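You operate a simulated robot arm through the tools that you are given. There is no shell and no other tool. Be economical: measure what you need, move in short steps, check, and stop when the job is done.

You run a simulated robot arm. Do the job below in one go: nothing can be reset, and whatever is moved stays where it is left.

## Task
Take the grey card box and leave it on the bay between the guides. Put the black cap on the deck of the blue pallet away on the third level from the bottom of the steel shelf. Put the filter marked "100 micron" from the deck of the yellow pallet on the bed of the tray jig and the filter marked "200 micron" on the deck of the grey pallet. Take the small teal ring and leave it on the pane with a grey edge. Put the blue divider from the air box end of the side bench on the blue liner. Do these in any order. Set down upright: blue divider.

The check looks at the end state, three seconds after you hand in, the way a careful person would. Anything else that was tipped, shoved, dropped, spilled or broken makes it a failure. A push-on lid holds only when it is set on centred and level and pressed home; a screw cap is set on level and turned clockwise until tight.

## Robot
A 7-joint arm with a fingered hand on a trunk, on a base that drives. Base frame: it is fixed to the floor where the robot stands at the start and does not move with it; the origin is under the middle of the robot, x ahead of it, y to its left, z up; the surface under the hand at the start is at about z = 0.6. Units: m, rad, N and s.
With the tool pointing down near the work surface it reaches from about 0.1 to 0.78 m from the robot's upright axis, wherever it stands. Its first joint turns from -2.496 to 2.496 rad. Places, roughly: bay between the guides [1.5, -0.1, 0.4]; bed of the tray jig [3.3, 2.2, 0.8]; black cap (6x6x3 cm) [0.8, 0.5, 0.6]; blue divider (16x6x12 cm) [3.3, 0.1, 0.9]; blue liner (17x27x1 cm) [3.5, -0.5, 0.9]; deck of the grey pallet [0.8, 1.6, 0.4]; filter [1.5, 1, 0.75]; grey card box (15x9x8 cm) [0.5, 0.2, 0.6]; pane with a grey edge (24x20x2 cm) [3.6, -0.2, 0.9]; small teal ring (6x6x2 cm) [3.2, 1.1, 0.7]; third level of the steel shelf [-0.1, 8.3, 1]. Payload 3 kg.
The TCP is the grasp point between the finger pads, 0.026 m short of the fingertips. In the tool frame z runs along the fingers and y along their closing line. The gripper opens to 0.148 m. The gripper's body begins 0.073 m behind the TCP. The gripper is a hand of 3 fingers: y runs from the thumb to the fingers, the wrist lies at [0, 0, -0.229] in the tool frame.
Orientation is that of the tool frame in the base frame, as [roll, pitch, yaw] about the fixed x, y, z axes, in that order (R = Rz(yaw) Ry(pitch) Rx(roll)). With the fingers straight down and closing along the base's y, the tool's x points along the base's -x, its y along +y and its z along -z.

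## Interface
- The arm moves only by the tool apply_moves. Its arguments are lists of equal length, an entry for each row: "delta_pos": the shift along the tool's x, y, z in cm, a list of three; "rot": the turn, a rotation vector about the tool's x, y, z in degrees, a list of three. In form: {"delta_pos": [[dx, dy, dz], ...], "rot": [[wx, wy, wz], ...]}. A call has 1 to 8 rows; each row is the pose to reach, as a shift and turn from the pose commanded when the call began, along the tool's axes at that moment. Rows are played at 5 a second. More than 0.05 m and 0.15 rad between two rows, and nothing of the call is played. Where a pose cannot be reached the arm comes as near as it can. A force on the tool above 40 N (or 10 N above the force at the start of the call, whichever is more), or a blocked arm, ends the call early, and 0.2 s more pass. In this call time passes only in rows, and 0.2 s behind the last. It gives the time, the measured TCP pose, the force on the tool (base axes), the opening and the grip force at its end, in the units of the frame above (readings bear some noise), with the torque about the TCP (base axes, N m) and any sound that the robot's microphone picked up, and new pictures: "views" is both (left out), scene, wrist or none.
- Cameras (640 x 400 px; columns grow to the right, rows downward): "scene" is now at [0.1365, 0.019, 1.7229]; the picture's right is [0.34, -0.94, 0.00], its down [-0.85, -0.31, -0.42] and it looks along [0.39, 0.14, -0.91] (base axes); focal length 280 px, centre (320, 200). "wrist" rides on the gripper at [0.068, -0.039, -0.09] in the tool frame; the picture's right is [0.50, 0.87, 0.00], its down [-0.66, 0.38, -0.65] and it looks along [-0.57, 0.33, 0.76] (tool axes); focal length 222 px, centre (320, 200). There is no depth. A picture from a camera that has moved, and an enlarged one, comes with that camera's place and axes in the base frame and with its lens.
- raise_lower(by): slides the trunk up (or, below 0, down) by that many m; the arm and the scene camera ride with it, the base frame stays. It gives what a move gives, with no picture.
- base_move(legs): drives the robot by 1 to 6 legs, each [ahead, left, turn to the left] in m, m and rad, along the robot's own axes; the way and the turn of a leg run together, so that a leg with both is an arc; at most 1.5 m and 3.142 rad a leg. The arm and the cameras ride along, it lands a little off, and it stops where it bumps. It gives what a move gives, and a new picture of the scene camera.
- move_fingers(finger1, finger2, thumb_bend): sets how far each is bent, from 0 (flat) to 1 (curled in); at 0.3 the hand is open as for a grip, at 0.7 the pads meet at the TCP. One left out holds its place. A second passes; each finger stops where it meets its share of the squeeze, and holds until it gets a number again. It is the only way to open and close the hand. It gives what a move gives, with no picture; readings hold the bend of each and the force on the fingers (four entries, about 0 where the hand has none), thumb and palm.
- pan_tilt(pan, tilt): turns the head with the scene camera to pan (to the left, within 1.501 rad either way) and tilt (down, from -0.506 to 1.204), counted from straight ahead of the robot. It gives what a move gives, and a new picture of the scene camera.
- close_up(camera, box): a new picture of the part [left, top, right, bottom] of that camera's present view, enlarged. The clock stands still meanwhile.
- job_done(): hands the job in; it is judged then, once.

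Work in short steps. Places have to be worked out from the pictures, the camera data and where the tool is seen: move nearer, look again, correct. Check each grasp and each placing, and mend what went wrong. You have 186 turns and 260 pictures in all, those below and enlarged ones among them. Open the gripper and draw the arm clear of the work before you hand the job in, unless the task says otherwise; then end with one line.

The tools are called after "Emit:" as a command line: name --argument value ..., lists and objects as JSON in quotes. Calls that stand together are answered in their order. apply_moves: Moves the arm, as the interface text tells. Its arguments: {"type":"object","properties":{"delta_pos":{"type":"array"},"rot":{"type":"array"},"views":{"type":"string","enum":["both","scene","wrist","none"]}},"required":["delta_pos","rot"]} The other tools are called the same way: raise_lower (by) slides the trunk up or down; move_fingers (finger1, finger2, thumb_bend) moves the fingers one by one; base_move (legs) drives the base; pan_tilt (pan, tilt) turns the head that bears the scene camera; close_up (camera, box) takes an enlarged picture of a part of a camera's view; job_done () hands the job in.

At the start:

```text
time_s: 0.0
position: [0.6052, 0.2275, 0.9158]
tcp_rot: [-3.141, 0.0, -3.141]
contact_force: [0.3, 0.8, 0.1]
wrist_torque: [0.01, 0.02, -0.04]
width: 0.1478
gripper_force: 0.0
shape: jaw
bend: [0.3, 0.3, 0.3]
finger forces: [0.0, 0.0, 0.1, 0.0, 0.0, 0.0]
trunk travel left (down, up): [-0.675, 0.215]
robot x, y, heading: [-0.0001, -0.0031, 0.003]
head pan, tilt: [0.353, 1.138]
```

scene: 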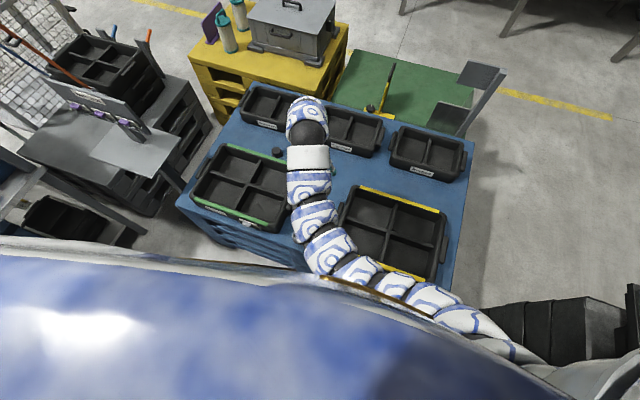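
wrist: 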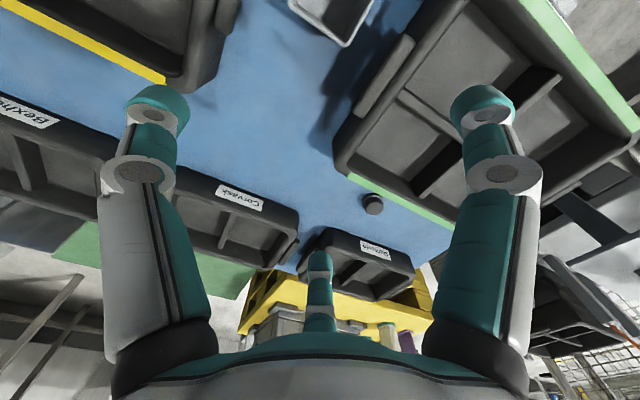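

The arm hides the work from above; I look around with the head first to understand the layout.

Emit:
pan_tilt --pan 0.0 --tilt 0.6

Emit:
pan_tilt --pan 0.9 --tilt 0.5

```text
time_s: 1.0
position: [0.6057, 0.2279, 0.9146]
tcp_rot: [3.141, 0.0, -3.141]
contact_force: [-0.4, -0.5, 0.8]
wrist_torque: [0.02, -0.03, 0.02]
width: 0.1479
gripper_force: 0.1
shape: jaw
bend: [0.3, 0.3, 0.3]
finger forces: [0.1, 0.0, 0.0, 0.0, 0.0, 0.1]
trunk travel left (down, up): [-0.675, 0.215]
robot x, y, heading: [-0.0009, 0.0001, -0.003]
head pan, tilt: [0.0, 0.6]
camera scene: at [0.1681, -0.0019, 1.7637], right [0.0, -1.0, 0.0], down [-0.57, 0.0, -0.82], along [0.82, 0.0, -0.57], focal length 280 px, centre (320, 200)
```

scene: 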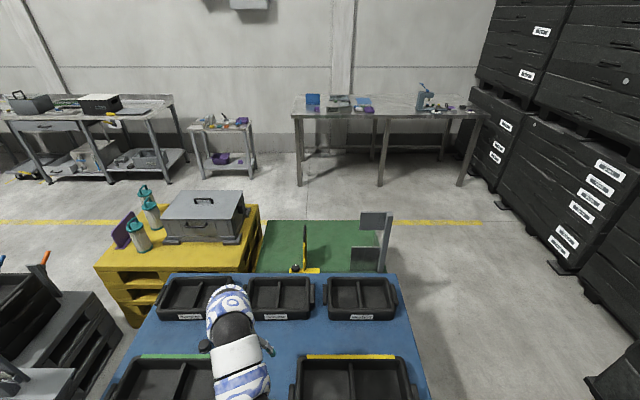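

```text
time_s: 2.2
position: [0.6049, 0.2276, 0.9162]
tcp_rot: [3.138, -0.001, -3.141]
contact_force: [0.1, 0.5, 0.7]
wrist_torque: [0.03, 0.0, 0.0]
width: 0.1479
gripper_force: 0.0
shape: jaw
bend: [0.3, 0.3, 0.3]
finger forces: [0.1, 0.0, 0.1, 0.0, 0.0, 0.1]
trunk travel left (down, up): [-0.675, 0.215]
robot x, y, heading: [-0.0007, 0.0009, 0.002]
head pan, tilt: [0.901, 0.499]
camera scene: at [0.1363, 0.0693, 1.7729], right [0.78, -0.62, 0.0], down [-0.3, -0.38, -0.88], along [0.55, 0.69, -0.48], focal length 280 px, centre (320, 200)
```

scene: 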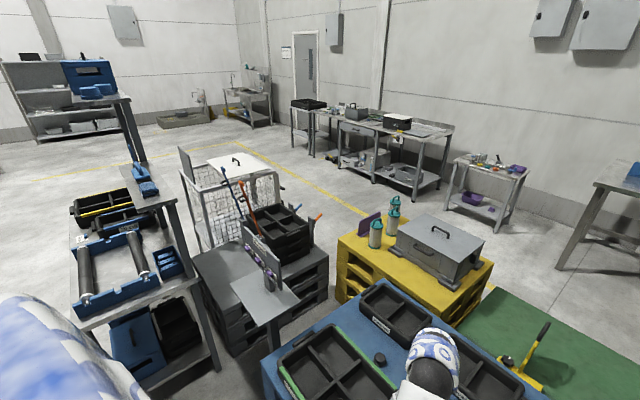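

The box is right below/behind the hand. I move the hand back (-x) to see it with the wrist camera.

Emit:
apply_moves --delta_pos '[[4, 0, 0], [8, 0, 0], [12, 0, 0], [16, 0, 0], [19, 0, 0]]' --rot '[[0, 0, 0], [0, 0, 0], [0, 0, 0], [0, 0, 0], [0, 0, 0]]' --views "wrist"

Emit:
pan_tilt --pan 0.1 --tilt 1.0

```text
time_s: 3.4
position: [0.4139, 0.2252, 0.9163]
tcp_rot: [3.141, 0.0, -3.141]
contact_force: [-0.3, 0.8, -0.4]
wrist_torque: [0.01, 0.01, 0.0]
width: 0.1478
gripper_force: 0.0
shape: jaw
bend: [0.3, 0.3, 0.3]
finger forces: [0.0, 0.0, 0.1, 0.0, 0.0, 0.1]
trunk travel left (down, up): [-0.675, 0.215]
robot x, y, heading: [0.0002, -0.0003, -0.002]
head pan, tilt: [0.901, 0.499]
camera wrist: at [0.3469, 0.1857, 1.0066], right [-0.5, 0.87, 0.0], down [0.66, 0.38, 0.65], along [0.57, 0.33, -0.76], focal length 222 px, centre (320, 200)
```

wrist: 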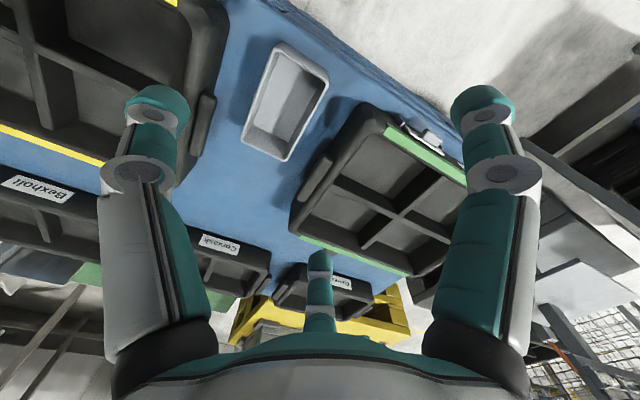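

```text
time_s: 4.5
position: [0.4149, 0.2263, 0.9164]
tcp_rot: [-3.141, 0.001, 3.141]
contact_force: [-0.2, -0.5, 0.5]
wrist_torque: [0.03, 0.0, 0.03]
width: 0.1478
gripper_force: 0.0
shape: jaw
bend: [0.3, 0.3, 0.3]
finger forces: [0.1, 0.1, 0.1, 0.0, 0.1, 0.0]
trunk travel left (down, up): [-0.675, 0.215]
robot x, y, heading: [0.001, -0.0015, -0.0]
head pan, tilt: [0.099, 1.0]
camera scene: at [0.149, 0.0051, 1.7318], right [0.1, -0.99, 0.0], down [-0.84, -0.08, -0.54], along [0.54, 0.05, -0.84], focal length 280 px, centre (320, 200)
```

scene: 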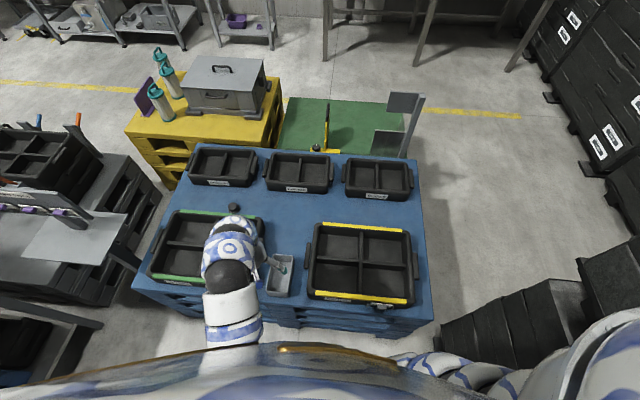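

The grey box is open-topped, centre ≈ (0.471, 0.196), long along x. I test how the three fingers close before grasping.

Emit:
move_fingers --finger1 0.6 --finger2 0.5 --thumb_bend 0.5

Emit:
close_up --camera "wrist" --box '[0, 0, 640, 400]'

Emit:
move_fingers --finger1 0.1 --finger2 0.1 --thumb_bend 0.1

Emit:
close_up --camera "wrist" --box '[0, 0, 640, 400]'

```text
time_s: 5.5
position: [0.4144, 0.2254, 0.9173]
tcp_rot: [3.142, -0.001, -3.141]
contact_force: [0.5, 0.3, 0.0]
wrist_torque: [-0.01, 0.01, 0.02]
width: 0.0472
gripper_force: 0.0
shape: fingers
bend: [0.6, 0.5, 0.5]
finger forces: [0.0, 0.0, 0.0, 0.0, 0.0, 0.0]
trunk travel left (down, up): [-0.675, 0.215]
robot x, y, heading: [0.0017, -0.002, 0.006]
head pan, tilt: [0.099, 1.0]
```

```text
1.00 times, centred on (320, 200) of wrist (not enlarged: the box is as wide or as high as the picture)
camera zoom: at [0.3477, 0.1859, 1.0068], right [-0.5, 0.87, 0.0], down [0.66, 0.38, 0.65], along [0.57, 0.33, -0.76], focal length 222 px, centre (320, 200)
```

zoom: 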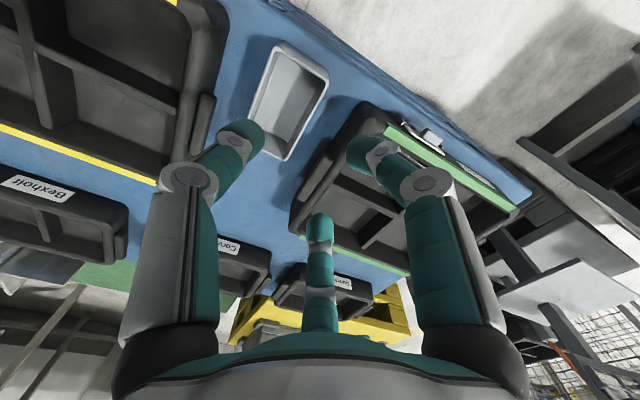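

```text
time_s: 6.5
position: [0.415, 0.2258, 0.9156]
tcp_rot: [-3.142, 0.001, 3.141]
contact_force: [0.4, 0.9, 0.3]
wrist_torque: [-0.01, 0.0, -0.01]
width: 0.1651
gripper_force: 0.0
shape: fingers
bend: [0.1, 0.1, 0.1]
finger forces: [0.1, 0.1, 0.0, 0.0, 0.0, 0.0]
trunk travel left (down, up): [-0.675, 0.215]
robot x, y, heading: [0.0015, -0.0012, 0.003]
head pan, tilt: [0.099, 1.0]
```

```text
1.00 times, centred on (320, 200) of wrist (not enlarged: the box is as wide or as high as the picture)
camera zoom: at [0.3477, 0.1859, 1.0068], right [-0.5, 0.87, 0.0], down [0.66, 0.38, 0.65], along [0.57, 0.33, -0.76], focal length 222 px, centre (320, 200)
```

zoom: 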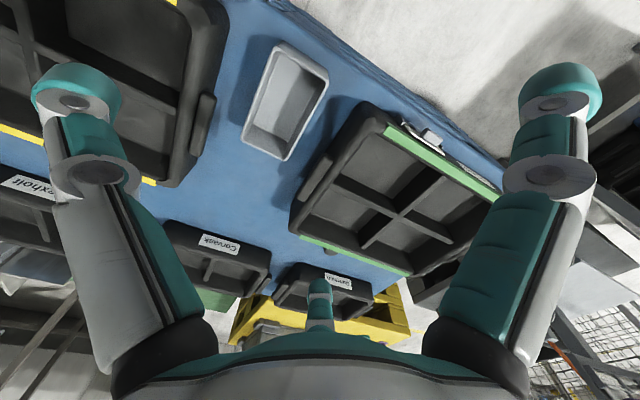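

The fingers close radially (thumb at -y, fingers at ±30°). I'll use fingers as posts and press with the thumb. Move over the box and down part of the way.

Emit:
move_fingers --finger1 0.3 --finger2 0.3 --thumb_bend 0.1

Emit:
apply_moves --delta_pos '[[-3, -0.5, 3], [-5.65, -1.0, 6], [-5.65, -1.0, 10], [-5.65, -1.0, 14], [-5.65, -1.0, 16]]' --rot '[[0, 0, 0], [0, 0, 0], [0, 0, 0], [0, 0, 0], [0, 0, 0]]' --views "both"

```text
time_s: 7.5
position: [0.4144, 0.2262, 0.9161]
tcp_rot: [3.14, 0.001, 3.14]
contact_force: [0.1, -0.8, 0.0]
wrist_torque: [0.0, -0.02, 0.01]
width: 0.1471
gripper_force: 0.1
shape: fingers
bend: [0.3, 0.3, 0.1]
finger forces: [0.0, 0.0, 0.1, 0.0, 0.1, 0.0]
trunk travel left (down, up): [-0.675, 0.215]
robot x, y, heading: [0.0001, -0.002, -0.0]
head pan, tilt: [0.099, 1.0]
```

```text
time_s: 8.7
position: [0.4698, 0.2186, 0.7562]
tcp_rot: [-3.141, 0.0, 3.14]
contact_force: [0.6, -0.7, -0.1]
wrist_torque: [0.0, 0.03, 0.01]
width: 0.1473
gripper_force: 0.1
shape: fingers
bend: [0.3, 0.3, 0.1]
finger forces: [0.1, 0.0, 0.0, 0.1, 0.0, 0.0]
trunk travel left (down, up): [-0.675, 0.215]
robot x, y, heading: [0.0017, -0.0009, 0.001]
head pan, tilt: [0.099, 1.0]
camera scene: at [0.1491, 0.0049, 1.7318], right [0.1, -1.0, 0.0], down [-0.84, -0.08, -0.54], along [0.54, 0.05, -0.84], focal length 280 px, centre (320, 200)
camera wrist: at [0.403, 0.1786, 0.8464], right [-0.5, 0.87, 0.0], down [0.66, 0.38, 0.65], along [0.56, 0.33, -0.76], focal length 222 px, centre (320, 200)
```

scene: 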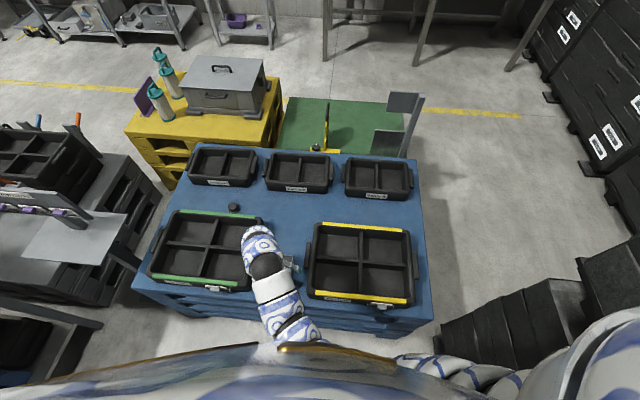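
wrist: 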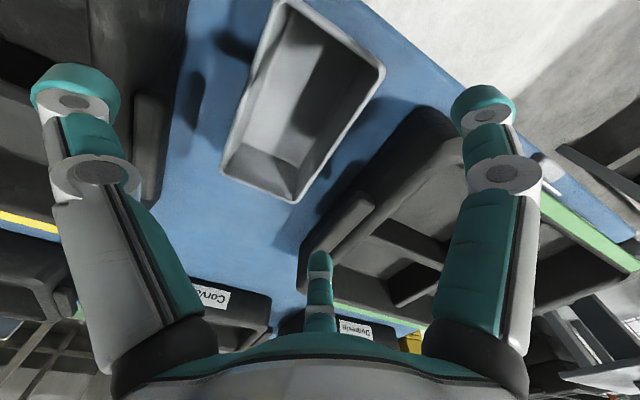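

Box rim at z≈0.66, centre ≈(0.483, 0.197). I shift 1.2 cm ahead and go down beside the box.

Emit:
apply_moves --delta_pos '[[-1.2, 0, 2], [-1.2, 0, 5], [-1.2, 0, 8], [-1.2, 0, 10], [-1.2, 0, 11.4]]' --rot '[[0, 0, 0], [0, 0, 0], [0, 0, 0], [0, 0, 0], [0, 0, 0]]' --views "wrist"

```text
time_s: 9.9
position: [0.483, 0.2163, 0.6418]
tcp_rot: [-3.141, 0.001, 3.141]
contact_force: [0.4, 0.9, -0.4]
wrist_torque: [-0.01, 0.01, 0.01]
width: 0.1473
gripper_force: 0.0
shape: fingers
bend: [0.3, 0.3, 0.1]
finger forces: [0.0, 0.1, 0.1, 0.1, 0.0, 0.1]
trunk travel left (down, up): [-0.675, 0.215]
robot x, y, heading: [-0.0, 0.0003, 0.001]
head pan, tilt: [0.099, 1.0]
camera wrist: at [0.4164, 0.1779, 0.7316], right [-0.5, 0.87, 0.0], down [0.66, 0.38, 0.65], along [0.57, 0.33, -0.76], focal length 222 px, centre (320, 200)
```

wrist: 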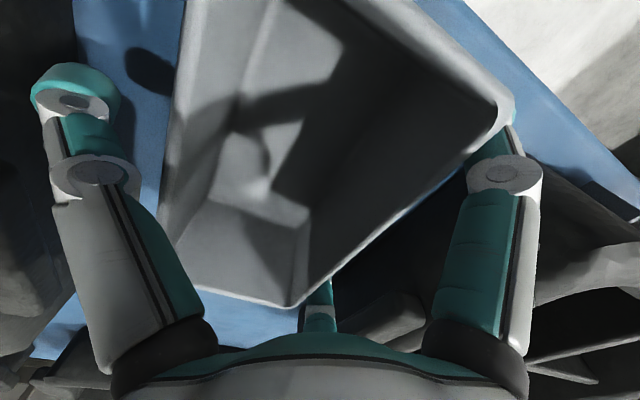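

Both fingers are outside the right wall and the thumb is outside the left wall. Close the thumb.

Emit:
move_fingers --thumb_bend 0.6

Emit:
close_up --camera "wrist" --box '[0, 0, 640, 400]'

```text
time_s: 10.9
position: [0.4834, 0.2182, 0.6414]
tcp_rot: [3.14, 0.002, -3.141]
contact_force: [1.7, -3.9, 12.1]
wrist_torque: [-0.92, 0.0, 0.01]
width: 0.1135
gripper_force: 30.2
shape: fingers
bend: [0.26, 0.25, 0.49]
finger forces: [13.8, 13.9, 0.0, 0.0, 31.9, 0.0]
trunk travel left (down, up): [-0.675, 0.215]
robot x, y, heading: [0.0023, -0.005, 0.003]
head pan, tilt: [0.099, 1.0]
```

```text
1.00 times, centred on (320, 200) of wrist (not enlarged: the box is as wide or as high as the picture)
camera zoom: at [0.4165, 0.1776, 0.7325], right [-0.5, 0.87, 0.0], down [0.65, 0.38, 0.65], along [0.57, 0.33, -0.76], focal length 222 px, centre (320, 200)
```

zoom: 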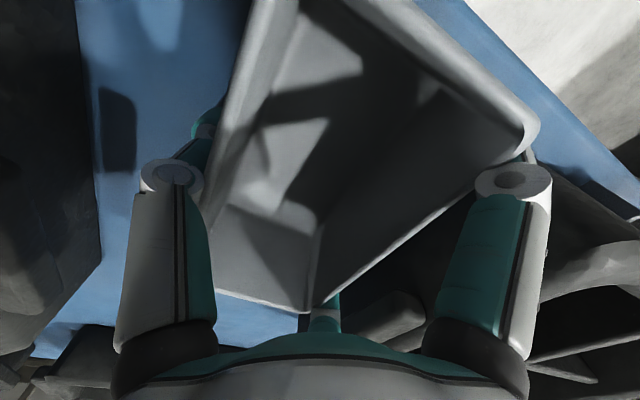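

Firm three-point grip (~30 N). Lift.

Emit:
apply_moves --delta_pos '[[0, 0, -2], [0, 0, -6], [0, 0, -10], [0, 0, -15], [0, 0, -20], [0, 0, -24]]' --rot '[[0, 0, 0], [0, 0, 0], [0, 0, 0], [0, 0, 0], [0, 0, 0], [0, 0, 0]]' --views "both"

```text
time_s: 12.3
position: [0.4843, 0.2162, 0.882]
tcp_rot: [-3.141, -0.002, 3.141]
contact_force: [0.8, -0.1, -2.3]
wrist_torque: [0.02, -0.01, 0.0]
width: 0.1134
gripper_force: 31.1
shape: fingers
bend: [0.24, 0.24, 0.49]
finger forces: [15.8, 15.8, 0.0, 0.1, 31.0, 0.0]
trunk travel left (down, up): [-0.675, 0.215]
robot x, y, heading: [-0.0026, 0.0017, -0.003]
head pan, tilt: [0.099, 1.0]
camera scene: at [0.1493, 0.005, 1.7318], right [0.1, -0.99, 0.0], down [-0.84, -0.08, -0.54], along [0.54, 0.05, -0.84], focal length 280 px, centre (320, 200)
camera wrist: at [0.4163, 0.1756, 0.9733], right [-0.5, 0.87, 0.0], down [0.66, 0.38, 0.65], along [0.57, 0.33, -0.76], focal length 222 px, centre (320, 200)
```

scene: 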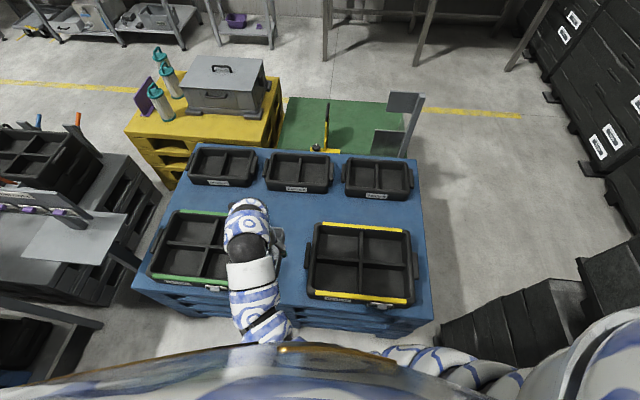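
wrist: 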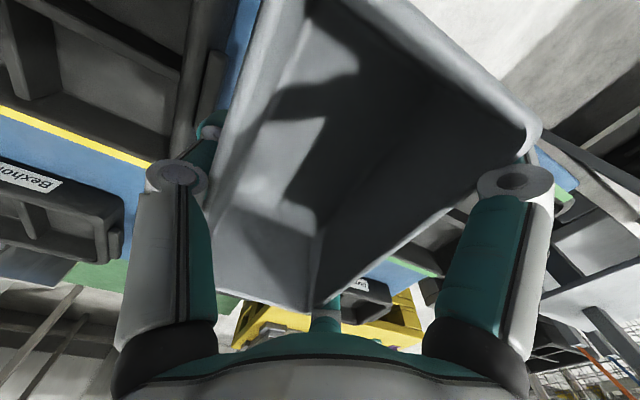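

Box is held level. Now look at the green bay more closely.

Emit:
pan_tilt --pan -0.05 --tilt 0.75

Emit:
close_up --camera "scene" --box '[210, 80, 450, 230]'

```text
time_s: 13.1
position: [0.4848, 0.2159, 0.8824]
tcp_rot: [3.141, 0.0, 3.141]
contact_force: [0.6, -0.5, -2.1]
wrist_torque: [0.06, 0.0, 0.01]
width: 0.1133
gripper_force: 31.9
shape: fingers
bend: [0.24, 0.24, 0.49]
finger forces: [15.9, 15.9, 0.0, 0.1, 31.0, 0.0]
trunk travel left (down, up): [-0.675, 0.215]
robot x, y, heading: [-0.0028, 0.0032, 0.002]
head pan, tilt: [-0.051, 0.75]
camera scene: at [0.1627, -0.0061, 1.7508], right [-0.05, -1.0, 0.0], down [-0.68, 0.03, -0.73], along [0.73, -0.04, -0.68], focal length 280 px, centre (320, 200)
```

scene: 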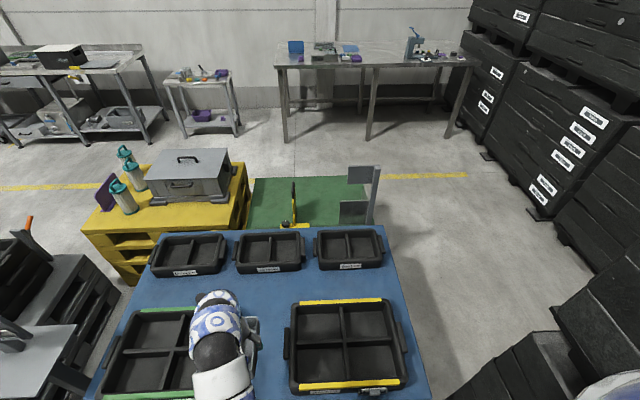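

```text
2.67 times, centred on (330, 155) of scene
camera zoom: at [0.1627, -0.0061, 1.7508], right [-0.05, -1.0, 0.0], down [-0.68, 0.03, -0.73], along [0.73, -0.04, -0.68], focal length 748 px, centre (293, 320)
```

zoom: 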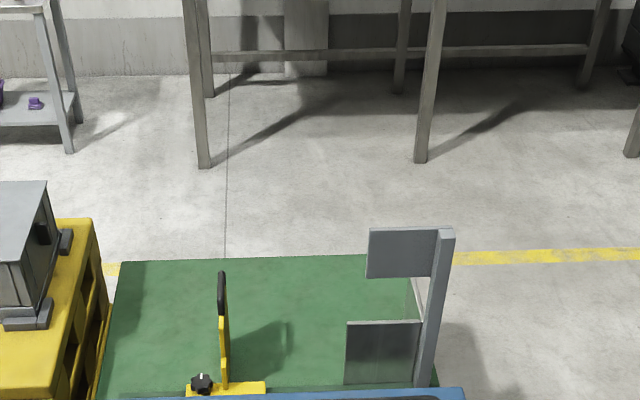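

I need a driving route to the bay's far side; look right and down.

Emit:
pan_tilt --pan -0.9 --tilt 0.8

Emit:
pan_tilt --pan -1.5 --tilt 0.7

Emit:
pan_tilt --pan 1.5 --tilt 0.7

```text
time_s: 14.2
position: [0.4843, 0.2166, 0.8826]
tcp_rot: [3.14, 0.0, -3.141]
contact_force: [-0.2, -0.2, -2.0]
wrist_torque: [0.02, -0.06, 0.01]
width: 0.1133
gripper_force: 30.9
shape: fingers
bend: [0.24, 0.24, 0.49]
finger forces: [15.9, 15.9, 0.0, 0.0, 31.0, 0.0]
trunk travel left (down, up): [-0.675, 0.215]
robot x, y, heading: [-0.0006, -0.0006, -0.004]
head pan, tilt: [-0.901, 0.799]
camera scene: at [0.13, -0.065, 1.7469], right [-0.78, -0.62, 0.0], down [-0.45, 0.56, -0.7], along [0.43, -0.55, -0.72], focal length 280 px, centre (320, 200)
```

scene: 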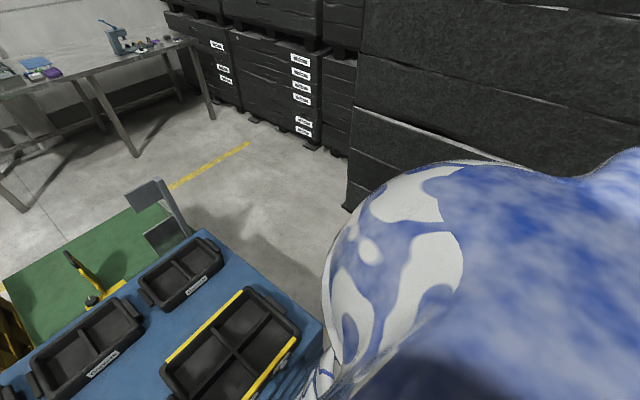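

```text
time_s: 15.2
position: [0.4831, 0.2157, 0.8818]
tcp_rot: [-3.141, 0.002, 3.141]
contact_force: [-0.2, -1.1, -2.7]
wrist_torque: [0.01, 0.02, 0.01]
width: 0.1134
gripper_force: 31.5
shape: fingers
bend: [0.24, 0.24, 0.49]
finger forces: [15.8, 15.9, 0.0, 0.1, 31.0, 0.0]
trunk travel left (down, up): [-0.675, 0.215]
robot x, y, heading: [0.0001, 0.0038, 0.003]
head pan, tilt: [-1.499, 0.7]
camera scene: at [0.086, -0.0866, 1.7552], right [-1.0, -0.07, 0.0], down [-0.05, 0.64, -0.76], along [0.06, -0.76, -0.64], focal length 280 px, centre (320, 200)
```

scene: 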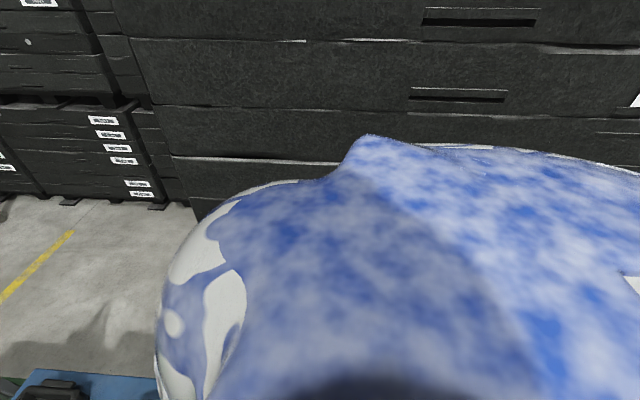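

```text
time_s: 17.8
position: [0.4842, 0.2162, 0.8824]
tcp_rot: [-3.141, 0.0, -3.141]
contact_force: [0.7, -0.6, -2.9]
wrist_torque: [0.04, 0.0, -0.02]
width: 0.1136
gripper_force: 31.5
shape: fingers
bend: [0.24, 0.24, 0.49]
finger forces: [15.7, 15.9, 0.0, 0.0, 30.9, 0.1]
trunk travel left (down, up): [-0.675, 0.215]
robot x, y, heading: [-0.0008, 0.001, 0.001]
head pan, tilt: [1.499, 0.7]
camera scene: at [0.0859, 0.0829, 1.7552], right [1.0, -0.07, 0.0], down [-0.05, -0.64, -0.76], along [0.05, 0.76, -0.64], focal length 280 px, centre (320, 200)
```

scene: 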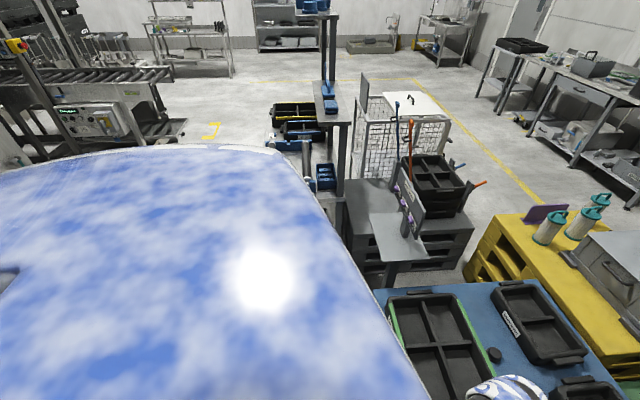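

I want a clear view of the floor immediately to the right before driving.

Emit:
pan_tilt --pan -0.55 --tilt 1.0

```text
time_s: 19.8
position: [0.484, 0.2165, 0.882]
tcp_rot: [-3.141, -0.001, 3.141]
contact_force: [-0.2, 0.4, -2.8]
wrist_torque: [0.03, 0.0, 0.01]
width: 0.1136
gripper_force: 30.9
shape: fingers
bend: [0.24, 0.24, 0.49]
finger forces: [15.8, 15.9, 0.0, 0.0, 31.0, 0.0]
trunk travel left (down, up): [-0.675, 0.215]
robot x, y, heading: [-0.001, -0.0003, -0.002]
head pan, tilt: [-0.55, 1.0]
camera scene: at [0.1392, -0.0382, 1.7318], right [-0.52, -0.85, 0.0], down [-0.72, 0.44, -0.54], along [0.46, -0.28, -0.84], focal length 280 px, centre (320, 200)
```

scene: 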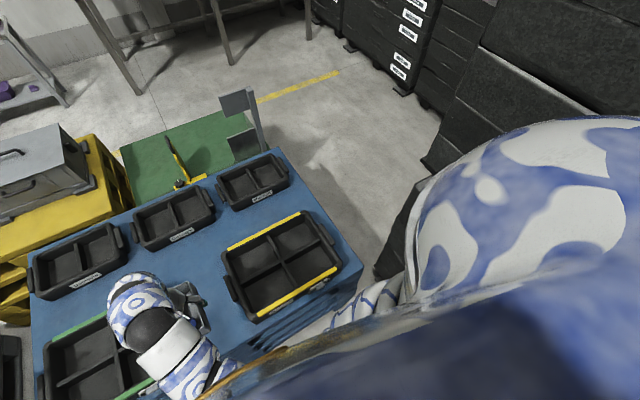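

There may be an obstacle close on the right; I lift and tuck the arm, then turn in small amounts to see.

Emit:
apply_moves --delta_pos '[[4, -3, -4], [8, -6, -8], [10, -10, -12], [10, -14, -16]]' --rot '[[0, 0, 0], [0, 0, 0], [0, 0, 0], [0, 0, 0]]' --views "none"

Emit:
pan_tilt --pan -0.75 --tilt 1.2

```text
refused: row 1 steps farther than a row can; nothing moved
```

```text
time_s: 20.5
position: [0.4842, 0.2157, 0.883]
tcp_rot: [3.141, -0.001, 3.141]
contact_force: [0.4, 0.6, -1.5]
wrist_torque: [0.03, 0.0, -0.02]
width: 0.1134
gripper_force: 31.2
shape: fingers
bend: [0.24, 0.24, 0.49]
finger forces: [15.8, 16.0, 0.0, 0.0, 30.8, 0.1]
trunk travel left (down, up): [-0.675, 0.215]
robot x, y, heading: [0.0002, 0.0004, 0.004]
head pan, tilt: [-0.75, 1.201]
camera scene: at [0.1208, -0.04, 1.7192], right [-0.68, -0.73, 0.0], down [-0.68, 0.64, -0.36], along [0.27, -0.25, -0.93], focal length 280 px, centre (320, 200)
```

scene: 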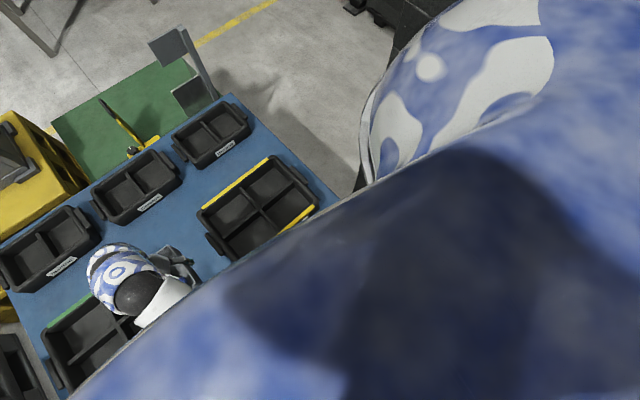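

Retract and raise the box with smaller steps, raising the trunk as well.

Emit:
apply_moves --delta_pos '[[2.5, -2.5, -3], [5, -5, -6], [7.5, -7.5, -9], [10, -10, -12]]' --rot '[[0, 0, 0], [0, 0, 0], [0, 0, 0], [0, 0, 0]]' --views "none"

Emit:
base_move --legs '[[-0.15, 0, 0], [0, 0, -0.7]]'

Emit:
pan_tilt --pan -0.9 --tilt 0.8

Emit:
pan_tilt --pan 0.3 --tilt 0.9

```text
time_s: 21.5
position: [0.3814, 0.1164, 1.0037]
tcp_rot: [-3.141, 0.003, 3.141]
contact_force: [-0.3, -1.0, -2.7]
wrist_torque: [0.01, -0.01, 0.0]
width: 0.1132
gripper_force: 31.5
shape: fingers
bend: [0.24, 0.24, 0.49]
finger forces: [15.6, 15.7, 0.0, 0.0, 30.6, 0.1]
trunk travel left (down, up): [-0.675, 0.215]
robot x, y, heading: [-0.0029, -0.0001, -0.003]
head pan, tilt: [-0.75, 1.201]
```

```text
time_s: 24.8
position: [0.2173, -0.1548, 1.002]
tcp_rot: [-3.141, 0.003, 2.444]
contact_force: [0.5, 0.3, -1.6]
wrist_torque: [0.03, -0.02, -0.01]
width: 0.1127
gripper_force: 30.7
shape: fingers
bend: [0.24, 0.24, 0.49]
finger forces: [15.5, 15.7, 0.0, 0.0, 30.3, 0.0]
trunk travel left (down, up): [-0.675, 0.215]
robot x, y, heading: [-0.1518, 0.0027, -0.699]
head pan, tilt: [-0.75, 1.201]
camera scene: at [-0.0846, -0.1092, 1.7192], right [-0.99, -0.12, 0.0], down [-0.11, 0.93, -0.36], along [0.04, -0.36, -0.93], focal length 280 px, centre (320, 200)
```

scene: 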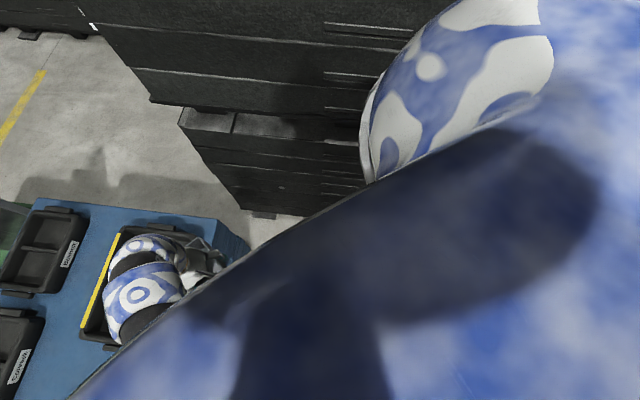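

```text
time_s: 25.6
position: [0.2168, -0.1553, 1.0023]
tcp_rot: [-3.141, 0.004, 2.446]
contact_force: [-0.3, -1.1, -2.0]
wrist_torque: [0.01, 0.02, 0.01]
width: 0.1132
gripper_force: 31.3
shape: fingers
bend: [0.24, 0.24, 0.49]
finger forces: [15.5, 15.7, 0.1, 0.0, 30.4, 0.0]
trunk travel left (down, up): [-0.675, 0.215]
robot x, y, heading: [-0.15, 0.0016, -0.698]
head pan, tilt: [-0.901, 0.799]
camera scene: at [-0.0935, -0.1343, 1.7469], right [-1.0, 0.03, 0.0], down [0.02, 0.72, -0.7], along [-0.02, -0.7, -0.72], focal length 280 px, centre (320, 200)
```

scene: 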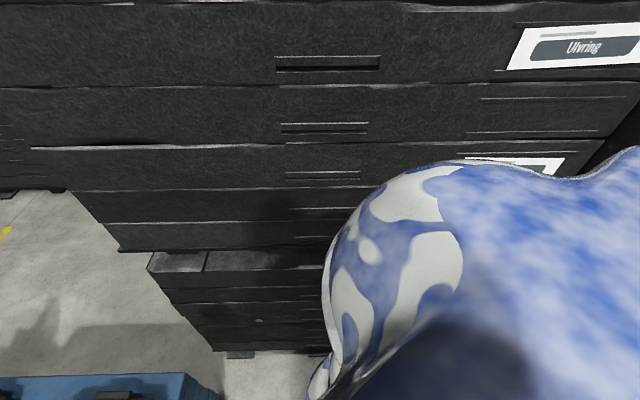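

```text
time_s: 27.1
position: [0.2182, -0.1552, 1.0035]
tcp_rot: [3.141, 0.003, 2.445]
contact_force: [0.2, -0.4, -3.0]
wrist_torque: [0.0, -0.02, 0.0]
width: 0.1128
gripper_force: 30.4
shape: fingers
bend: [0.24, 0.24, 0.49]
finger forces: [15.5, 15.6, 0.0, 0.0, 30.4, 0.0]
trunk travel left (down, up): [-0.675, 0.215]
robot x, y, heading: [-0.1501, 0.0005, -0.696]
head pan, tilt: [0.3, 0.901]
camera scene: at [-0.0218, -0.0829, 1.739], right [-0.39, -0.92, 0.0], down [-0.72, 0.3, -0.62], along [0.57, -0.24, -0.78], focal length 280 px, centre (320, 200)
```

scene: 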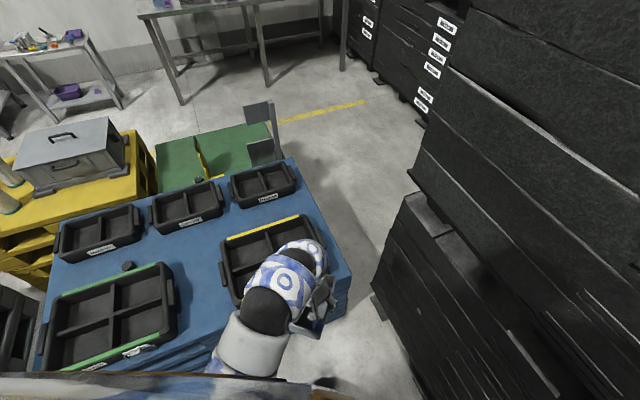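

A crate stack at y≈-0.62 blocks the right side. Turn left and inspect the left-side passage.

Emit:
base_move --legs '[[0, 0, 1.5]]'

Emit:
pan_tilt --pan 0.6 --tilt 0.9

Emit:
pan_tilt --pan 1.45 --tilt 0.7

```text
time_s: 31.2
position: [0.0109, 0.3638, 1.0023]
tcp_rot: [3.141, 0.003, -2.292]
contact_force: [-0.4, 0.3, -2.3]
wrist_torque: [0.02, 0.01, 0.03]
width: 0.1126
gripper_force: 30.9
shape: fingers
bend: [0.24, 0.24, 0.49]
finger forces: [15.4, 15.5, 0.0, 0.0, 30.2, 0.0]
trunk travel left (down, up): [-0.675, 0.215]
robot x, y, heading: [-0.1543, -0.0023, 0.85]
head pan, tilt: [0.3, 0.901]
camera scene: at [-0.069, 0.1269, 1.739], right [0.91, -0.41, 0.0], down [-0.32, -0.72, -0.62], along [0.25, 0.57, -0.78], focal length 280 px, centre (320, 200)
```

scene: 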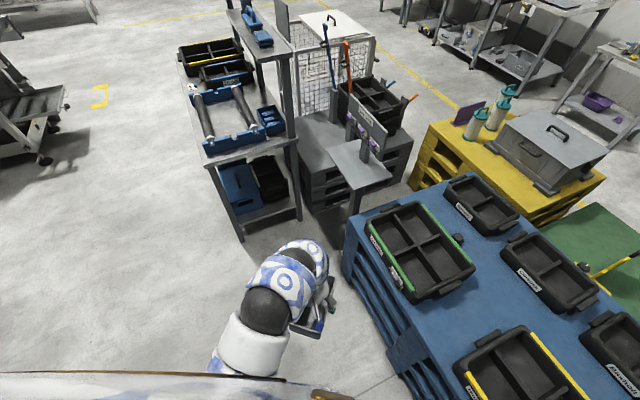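

```text
time_s: 32.0
position: [0.012, 0.3648, 1.0025]
tcp_rot: [3.14, 0.004, -2.293]
contact_force: [0.6, 0.0, -2.4]
wrist_torque: [0.03, 0.0, 0.0]
width: 0.1129
gripper_force: 30.4
shape: fingers
bend: [0.24, 0.24, 0.49]
finger forces: [15.4, 15.4, 0.0, 0.0, 30.2, 0.1]
trunk travel left (down, up): [-0.675, 0.215]
robot x, y, heading: [-0.1537, -0.0027, 0.856]
head pan, tilt: [0.6, 0.901]
camera scene: at [-0.0907, 0.1329, 1.739], right [0.99, -0.12, 0.0], down [-0.1, -0.78, -0.62], along [0.08, 0.62, -0.78], focal length 280 px, centre (320, 200)
```

scene: 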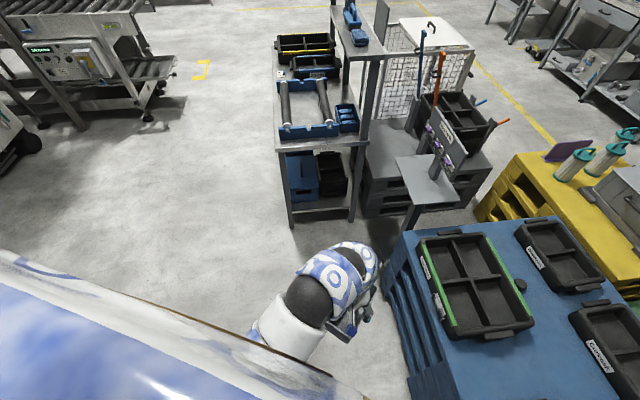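

```text
time_s: 33.2
position: [0.0113, 0.365, 1.0037]
tcp_rot: [3.141, 0.003, -2.292]
contact_force: [0.0, 0.9, -2.7]
wrist_torque: [-0.02, 0.01, 0.0]
width: 0.1131
gripper_force: 29.9
shape: fingers
bend: [0.24, 0.24, 0.49]
finger forces: [15.4, 15.5, 0.0, 0.1, 30.3, 0.0]
trunk travel left (down, up): [-0.675, 0.215]
robot x, y, heading: [-0.1536, -0.0002, 0.854]
head pan, tilt: [1.45, 0.7]
camera scene: at [-0.1564, 0.1214, 1.7552], right [0.75, 0.67, 0.0], down [0.43, -0.48, -0.76], along [-0.51, 0.57, -0.64], focal length 280 px, centre (320, 200)
```

scene: 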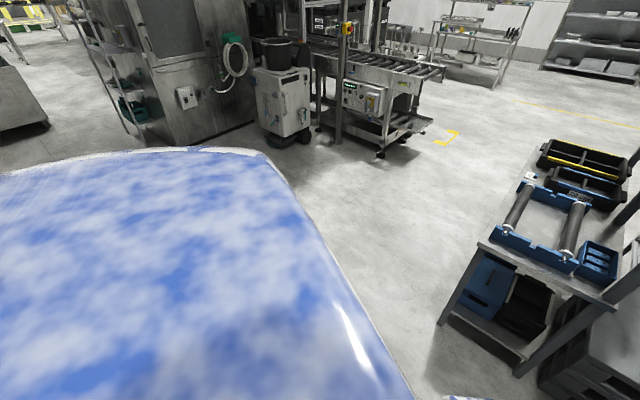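

Left aisle (x<-0.2) is open floor. I drive up it to y≈3.2 to go round the row to the far side.

Emit:
base_move --legs '[[0, 0, 0.716], [0.5, 0.55, 0], [1.4, 0, 0], [1.2, 0, 0]]'

Emit:
pan_tilt --pan -0.9 --tilt 0.6

```text
time_s: 51.2
position: [-0.7597, 3.4704, 1.0022]
tcp_rot: [3.141, 0.004, -1.603]
contact_force: [0.4, -1.1, -3.2]
wrist_torque: [0.01, 0.05, -0.02]
width: 0.1128
gripper_force: 30.1
shape: fingers
bend: [0.24, 0.24, 0.49]
finger forces: [15.2, 15.5, 0.0, 0.0, 30.1, 0.0]
trunk travel left (down, up): [-0.675, 0.215]
robot x, y, heading: [-0.6548, 3.085, 1.54]
head pan, tilt: [1.45, 0.7]
camera scene: at [-0.7366, 3.1749, 1.7552], right [0.15, 0.99, 0.0], down [0.64, -0.1, -0.76], along [-0.76, 0.12, -0.64], focal length 280 px, centre (320, 200)
```

scene: 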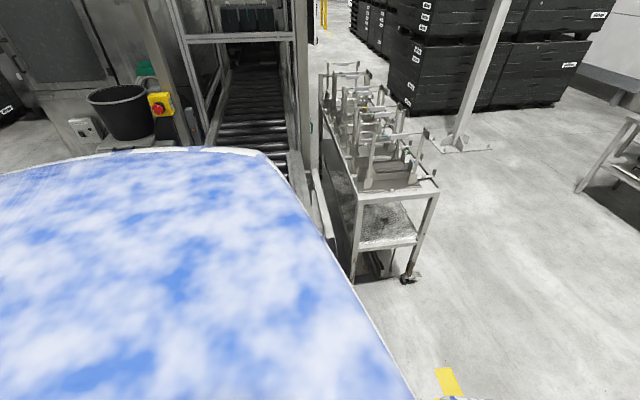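

```text
time_s: 53.4
position: [-0.7605, 3.469, 1.0028]
tcp_rot: [3.142, 0.003, -1.604]
contact_force: [-0.2, -0.2, -1.6]
wrist_torque: [0.0, 0.01, 0.0]
width: 0.113
gripper_force: 30.5
shape: fingers
bend: [0.24, 0.24, 0.49]
finger forces: [15.3, 15.5, 0.0, 0.1, 30.1, 0.0]
trunk travel left (down, up): [-0.675, 0.215]
robot x, y, heading: [-0.6548, 3.0866, 1.535]
head pan, tilt: [-0.901, 0.6]
camera scene: at [-0.5816, 3.2143, 1.7638], right [0.6, -0.8, 0.0], down [-0.45, -0.34, -0.83], along [0.66, 0.49, -0.56], focal length 280 px, centre (320, 200)
```

scene: 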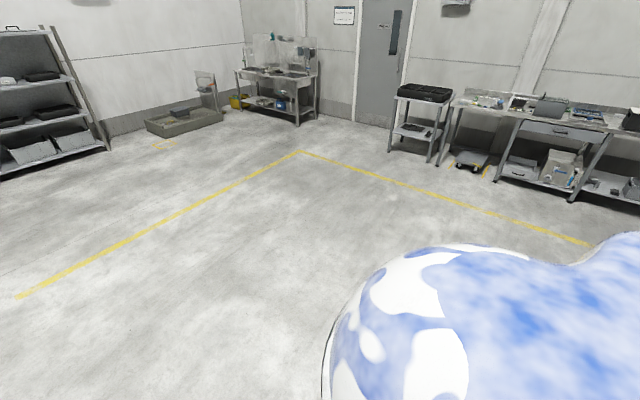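

Open floor ahead. Turn to face +x and look.

Emit:
base_move --legs '[[0.3, 0, -1.535]]'

Emit:
pan_tilt --pan -0.4 --tilt 0.6

```text
time_s: 57.6
position: [-0.0727, 3.3874, 1.0025]
tcp_rot: [-3.141, 0.003, 3.133]
contact_force: [0.0, -0.7, -2.4]
wrist_torque: [0.02, 0.02, 0.0]
width: 0.1127
gripper_force: 30.3
shape: fingers
bend: [0.24, 0.24, 0.49]
finger forces: [15.2, 15.4, 0.0, 0.0, 29.9, 0.0]
trunk travel left (down, up): [-0.675, 0.215]
robot x, y, heading: [-0.4551, 3.2744, -0.013]
head pan, tilt: [-0.901, 0.6]
cut short: leg 1
camera scene: at [-0.323, 3.2005, 1.7638], right [-0.79, -0.61, 0.0], down [-0.35, 0.45, -0.82], along [0.51, -0.65, -0.57], focal length 280 px, centre (320, 200)
```

scene: 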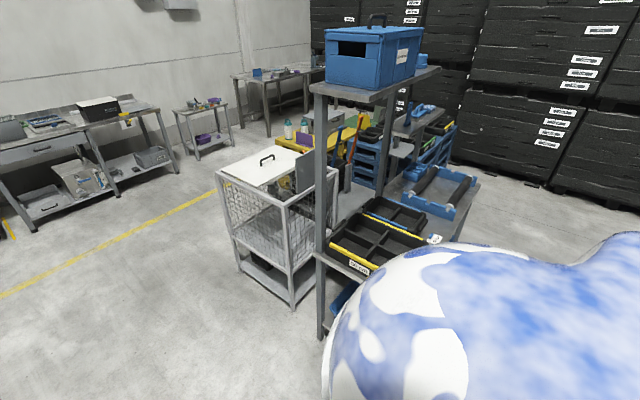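

```text
time_s: 58.5
position: [-0.0739, 3.3863, 1.0029]
tcp_rot: [-3.142, 0.003, 3.134]
contact_force: [0.4, 0.5, -2.0]
wrist_torque: [0.0, -0.04, 0.02]
width: 0.1126
gripper_force: 30.3
shape: fingers
bend: [0.24, 0.24, 0.49]
finger forces: [15.2, 15.4, 0.0, 0.0, 29.9, 0.0]
trunk travel left (down, up): [-0.675, 0.215]
robot x, y, heading: [-0.4562, 3.2708, -0.006]
head pan, tilt: [-0.4, 0.6]
camera scene: at [-0.2963, 3.2351, 1.7638], right [-0.4, -0.92, 0.0], down [-0.52, 0.23, -0.83], along [0.76, -0.33, -0.56], focal length 280 px, centre (320, 200)
```

scene: 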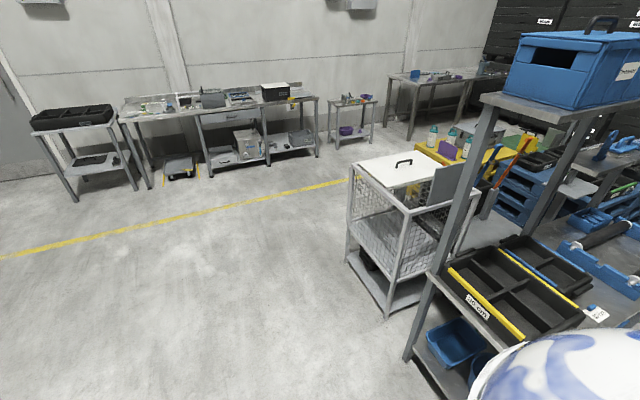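

Path along y≈3.5 is free. Drive to about (2.3, 3.5), then turn to face -y.

Emit:
base_move --legs '[[0, 0.25, 0], [1.4, 0, 0], [1.35, 0, 0], [0, 0, -1.56]]'

Emit:
pan_tilt --pan 0.3 --tilt 0.5

```text
time_s: 77.1
position: [2.4092, 3.1499, 1.0029]
tcp_rot: [3.141, 0.004, 1.574]
contact_force: [-0.3, 0.2, -2.1]
wrist_torque: [0.0, -0.01, -0.01]
width: 0.1127
gripper_force: 29.4
shape: fingers
bend: [0.24, 0.24, 0.49]
finger forces: [15.0, 15.3, 0.0, 0.0, 29.7, 0.1]
trunk travel left (down, up): [-0.675, 0.215]
robot x, y, heading: [2.2902, 3.5327, -1.573]
head pan, tilt: [-0.4, 0.6]
camera scene: at [2.2559, 3.3684, 1.7638], right [-0.92, 0.39, 0.0], down [0.22, 0.52, -0.83], along [-0.32, -0.76, -0.56], focal length 280 px, centre (320, 200)
```

scene: 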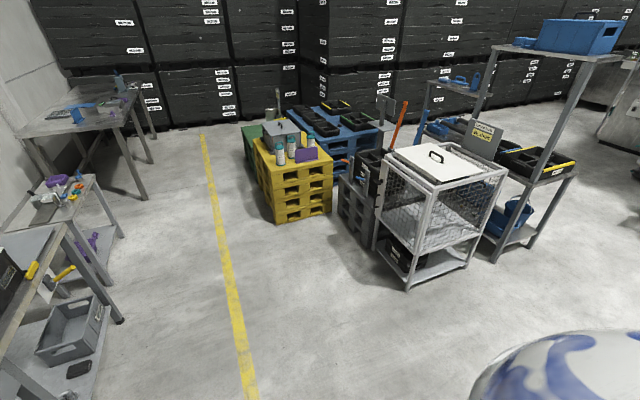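

```text
time_s: 78.2
position: [2.4094, 3.1494, 1.0025]
tcp_rot: [-3.142, 0.004, 1.573]
contact_force: [0.0, 0.5, -2.1]
wrist_torque: [0.01, 0.0, 0.02]
width: 0.1125
gripper_force: 29.9
shape: fingers
bend: [0.24, 0.24, 0.49]
finger forces: [15.1, 15.2, 0.0, 0.1, 29.7, 0.0]
trunk travel left (down, up): [-0.675, 0.215]
robot x, y, heading: [2.2903, 3.5328, -1.569]
head pan, tilt: [0.3, 0.499]
camera scene: at [2.3172, 3.3629, 1.7729], right [-0.96, -0.3, 0.0], down [-0.14, 0.46, -0.88], along [0.26, -0.84, -0.48], focal length 280 px, centre (320, 200)
```

scene: 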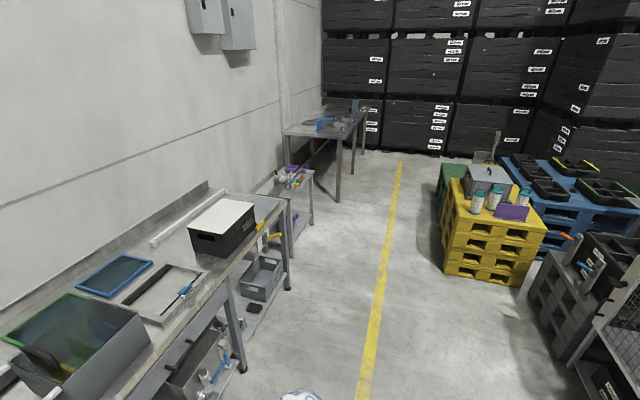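

The aisle at x≈2.35 is clear. Drive down it to y≈0.3, and look at the bay.

Emit:
base_move --legs '[[1.5, 0.05, 0], [1.5, 0.05, 0], [0.25, 0, 0]]'

Emit:
pan_tilt --pan -1.0 --tilt 0.9

```text
refused: leg 1 is longer than a leg can be; nothing moved
```

```text
time_s: 79.6
position: [2.4099, 3.1481, 1.0042]
tcp_rot: [3.141, 0.004, 1.573]
contact_force: [0.4, 0.1, -2.5]
wrist_torque: [0.01, 0.0, -0.01]
width: 0.113
gripper_force: 30.4
shape: fingers
bend: [0.24, 0.24, 0.49]
finger forces: [15.1, 15.2, 0.1, 0.1, 29.7, 0.0]
trunk travel left (down, up): [-0.675, 0.215]
robot x, y, heading: [2.2898, 3.5332, -1.568]
head pan, tilt: [-1.0, 0.901]
camera scene: at [2.2268, 3.4089, 1.739], right [-0.54, 0.84, 0.0], down [0.66, 0.42, -0.62], along [-0.52, -0.34, -0.78], focal length 280 px, centre (320, 200)
```

scene: 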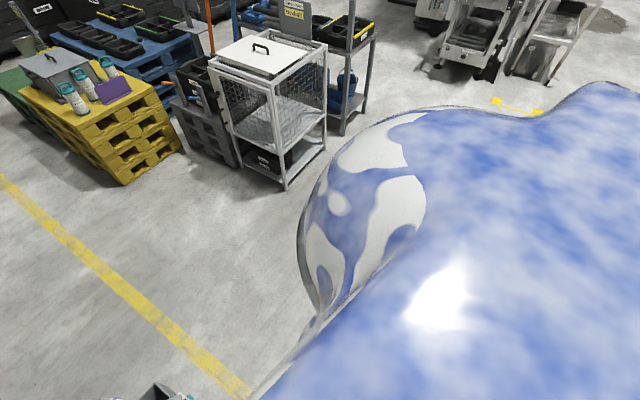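

Retry with legs within the limit.

Emit:
base_move --legs '[[1.45, 0.05, 0], [1.45, 0.05, 0], [0.35, 0, 0]]'

Emit:
base_move --legs '[[0, 0, -0.9]]'

Emit:
pan_tilt --pan -0.3 --tilt 0.9

```text
time_s: 95.5
position: [2.5202, -0.0965, 1.002]
tcp_rot: [3.141, 0.003, 1.552]
contact_force: [0.5, 0.5, -3.3]
wrist_torque: [0.02, 0.0, -0.03]
width: 0.1127
gripper_force: 29.9
shape: fingers
bend: [0.24, 0.24, 0.49]
finger forces: [15.1, 15.2, 0.1, 0.1, 29.7, 0.0]
trunk travel left (down, up): [-0.675, 0.215]
robot x, y, heading: [2.4127, 0.2874, -1.594]
head pan, tilt: [-1.0, 0.901]
camera scene: at [2.343, 0.1663, 1.7389], right [-0.52, 0.85, 0.0], down [0.67, 0.41, -0.62], along [-0.53, -0.32, -0.78], focal length 280 px, centre (320, 200)
```

scene: 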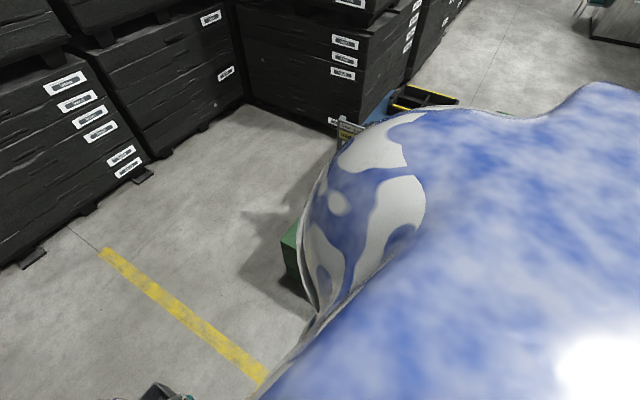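

```text
time_s: 98.2
position: [2.1828, -0.041, 1.0017]
tcp_rot: [3.141, 0.006, 0.668]
contact_force: [-0.3, -0.5, -1.6]
wrist_torque: [-0.04, -0.01, 0.0]
width: 0.1127
gripper_force: 30.2
shape: fingers
bend: [0.24, 0.24, 0.49]
finger forces: [15.1, 15.2, 0.0, 0.0, 29.6, 0.0]
trunk travel left (down, up): [-0.675, 0.215]
robot x, y, heading: [2.4046, 0.2875, -2.474]
head pan, tilt: [-1.0, 0.901]
camera scene: at [2.2746, 0.2619, 1.739], right [0.33, 0.95, 0.0], down [0.74, -0.26, -0.62], along [-0.59, 0.2, -0.78], focal length 280 px, centre (320, 200)
```

scene: 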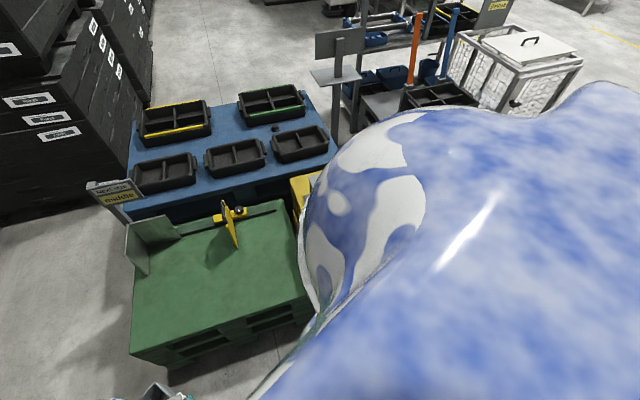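

```text
time_s: 99.2
position: [2.1811, -0.0411, 1.0029]
tcp_rot: [-3.141, 0.004, 0.668]
contact_force: [-0.2, -0.6, -3.3]
wrist_torque: [0.01, 0.01, 0.0]
width: 0.1124
gripper_force: 29.7
shape: fingers
bend: [0.24, 0.24, 0.49]
finger forces: [15.0, 15.2, 0.0, 0.1, 29.5, 0.0]
trunk travel left (down, up): [-0.675, 0.215]
robot x, y, heading: [2.4104, 0.2925, -2.473]
head pan, tilt: [-0.3, 0.901]
camera scene: at [2.2755, 0.2101, 1.739], right [-0.36, 0.93, 0.0], down [0.73, 0.28, -0.62], along [-0.58, -0.22, -0.78], focal length 280 px, centre (320, 200)
```

scene: 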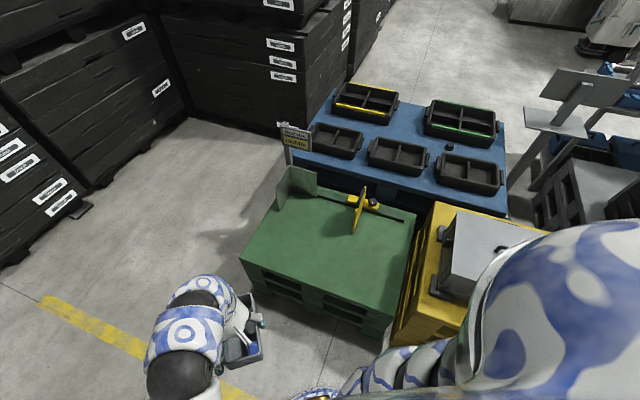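

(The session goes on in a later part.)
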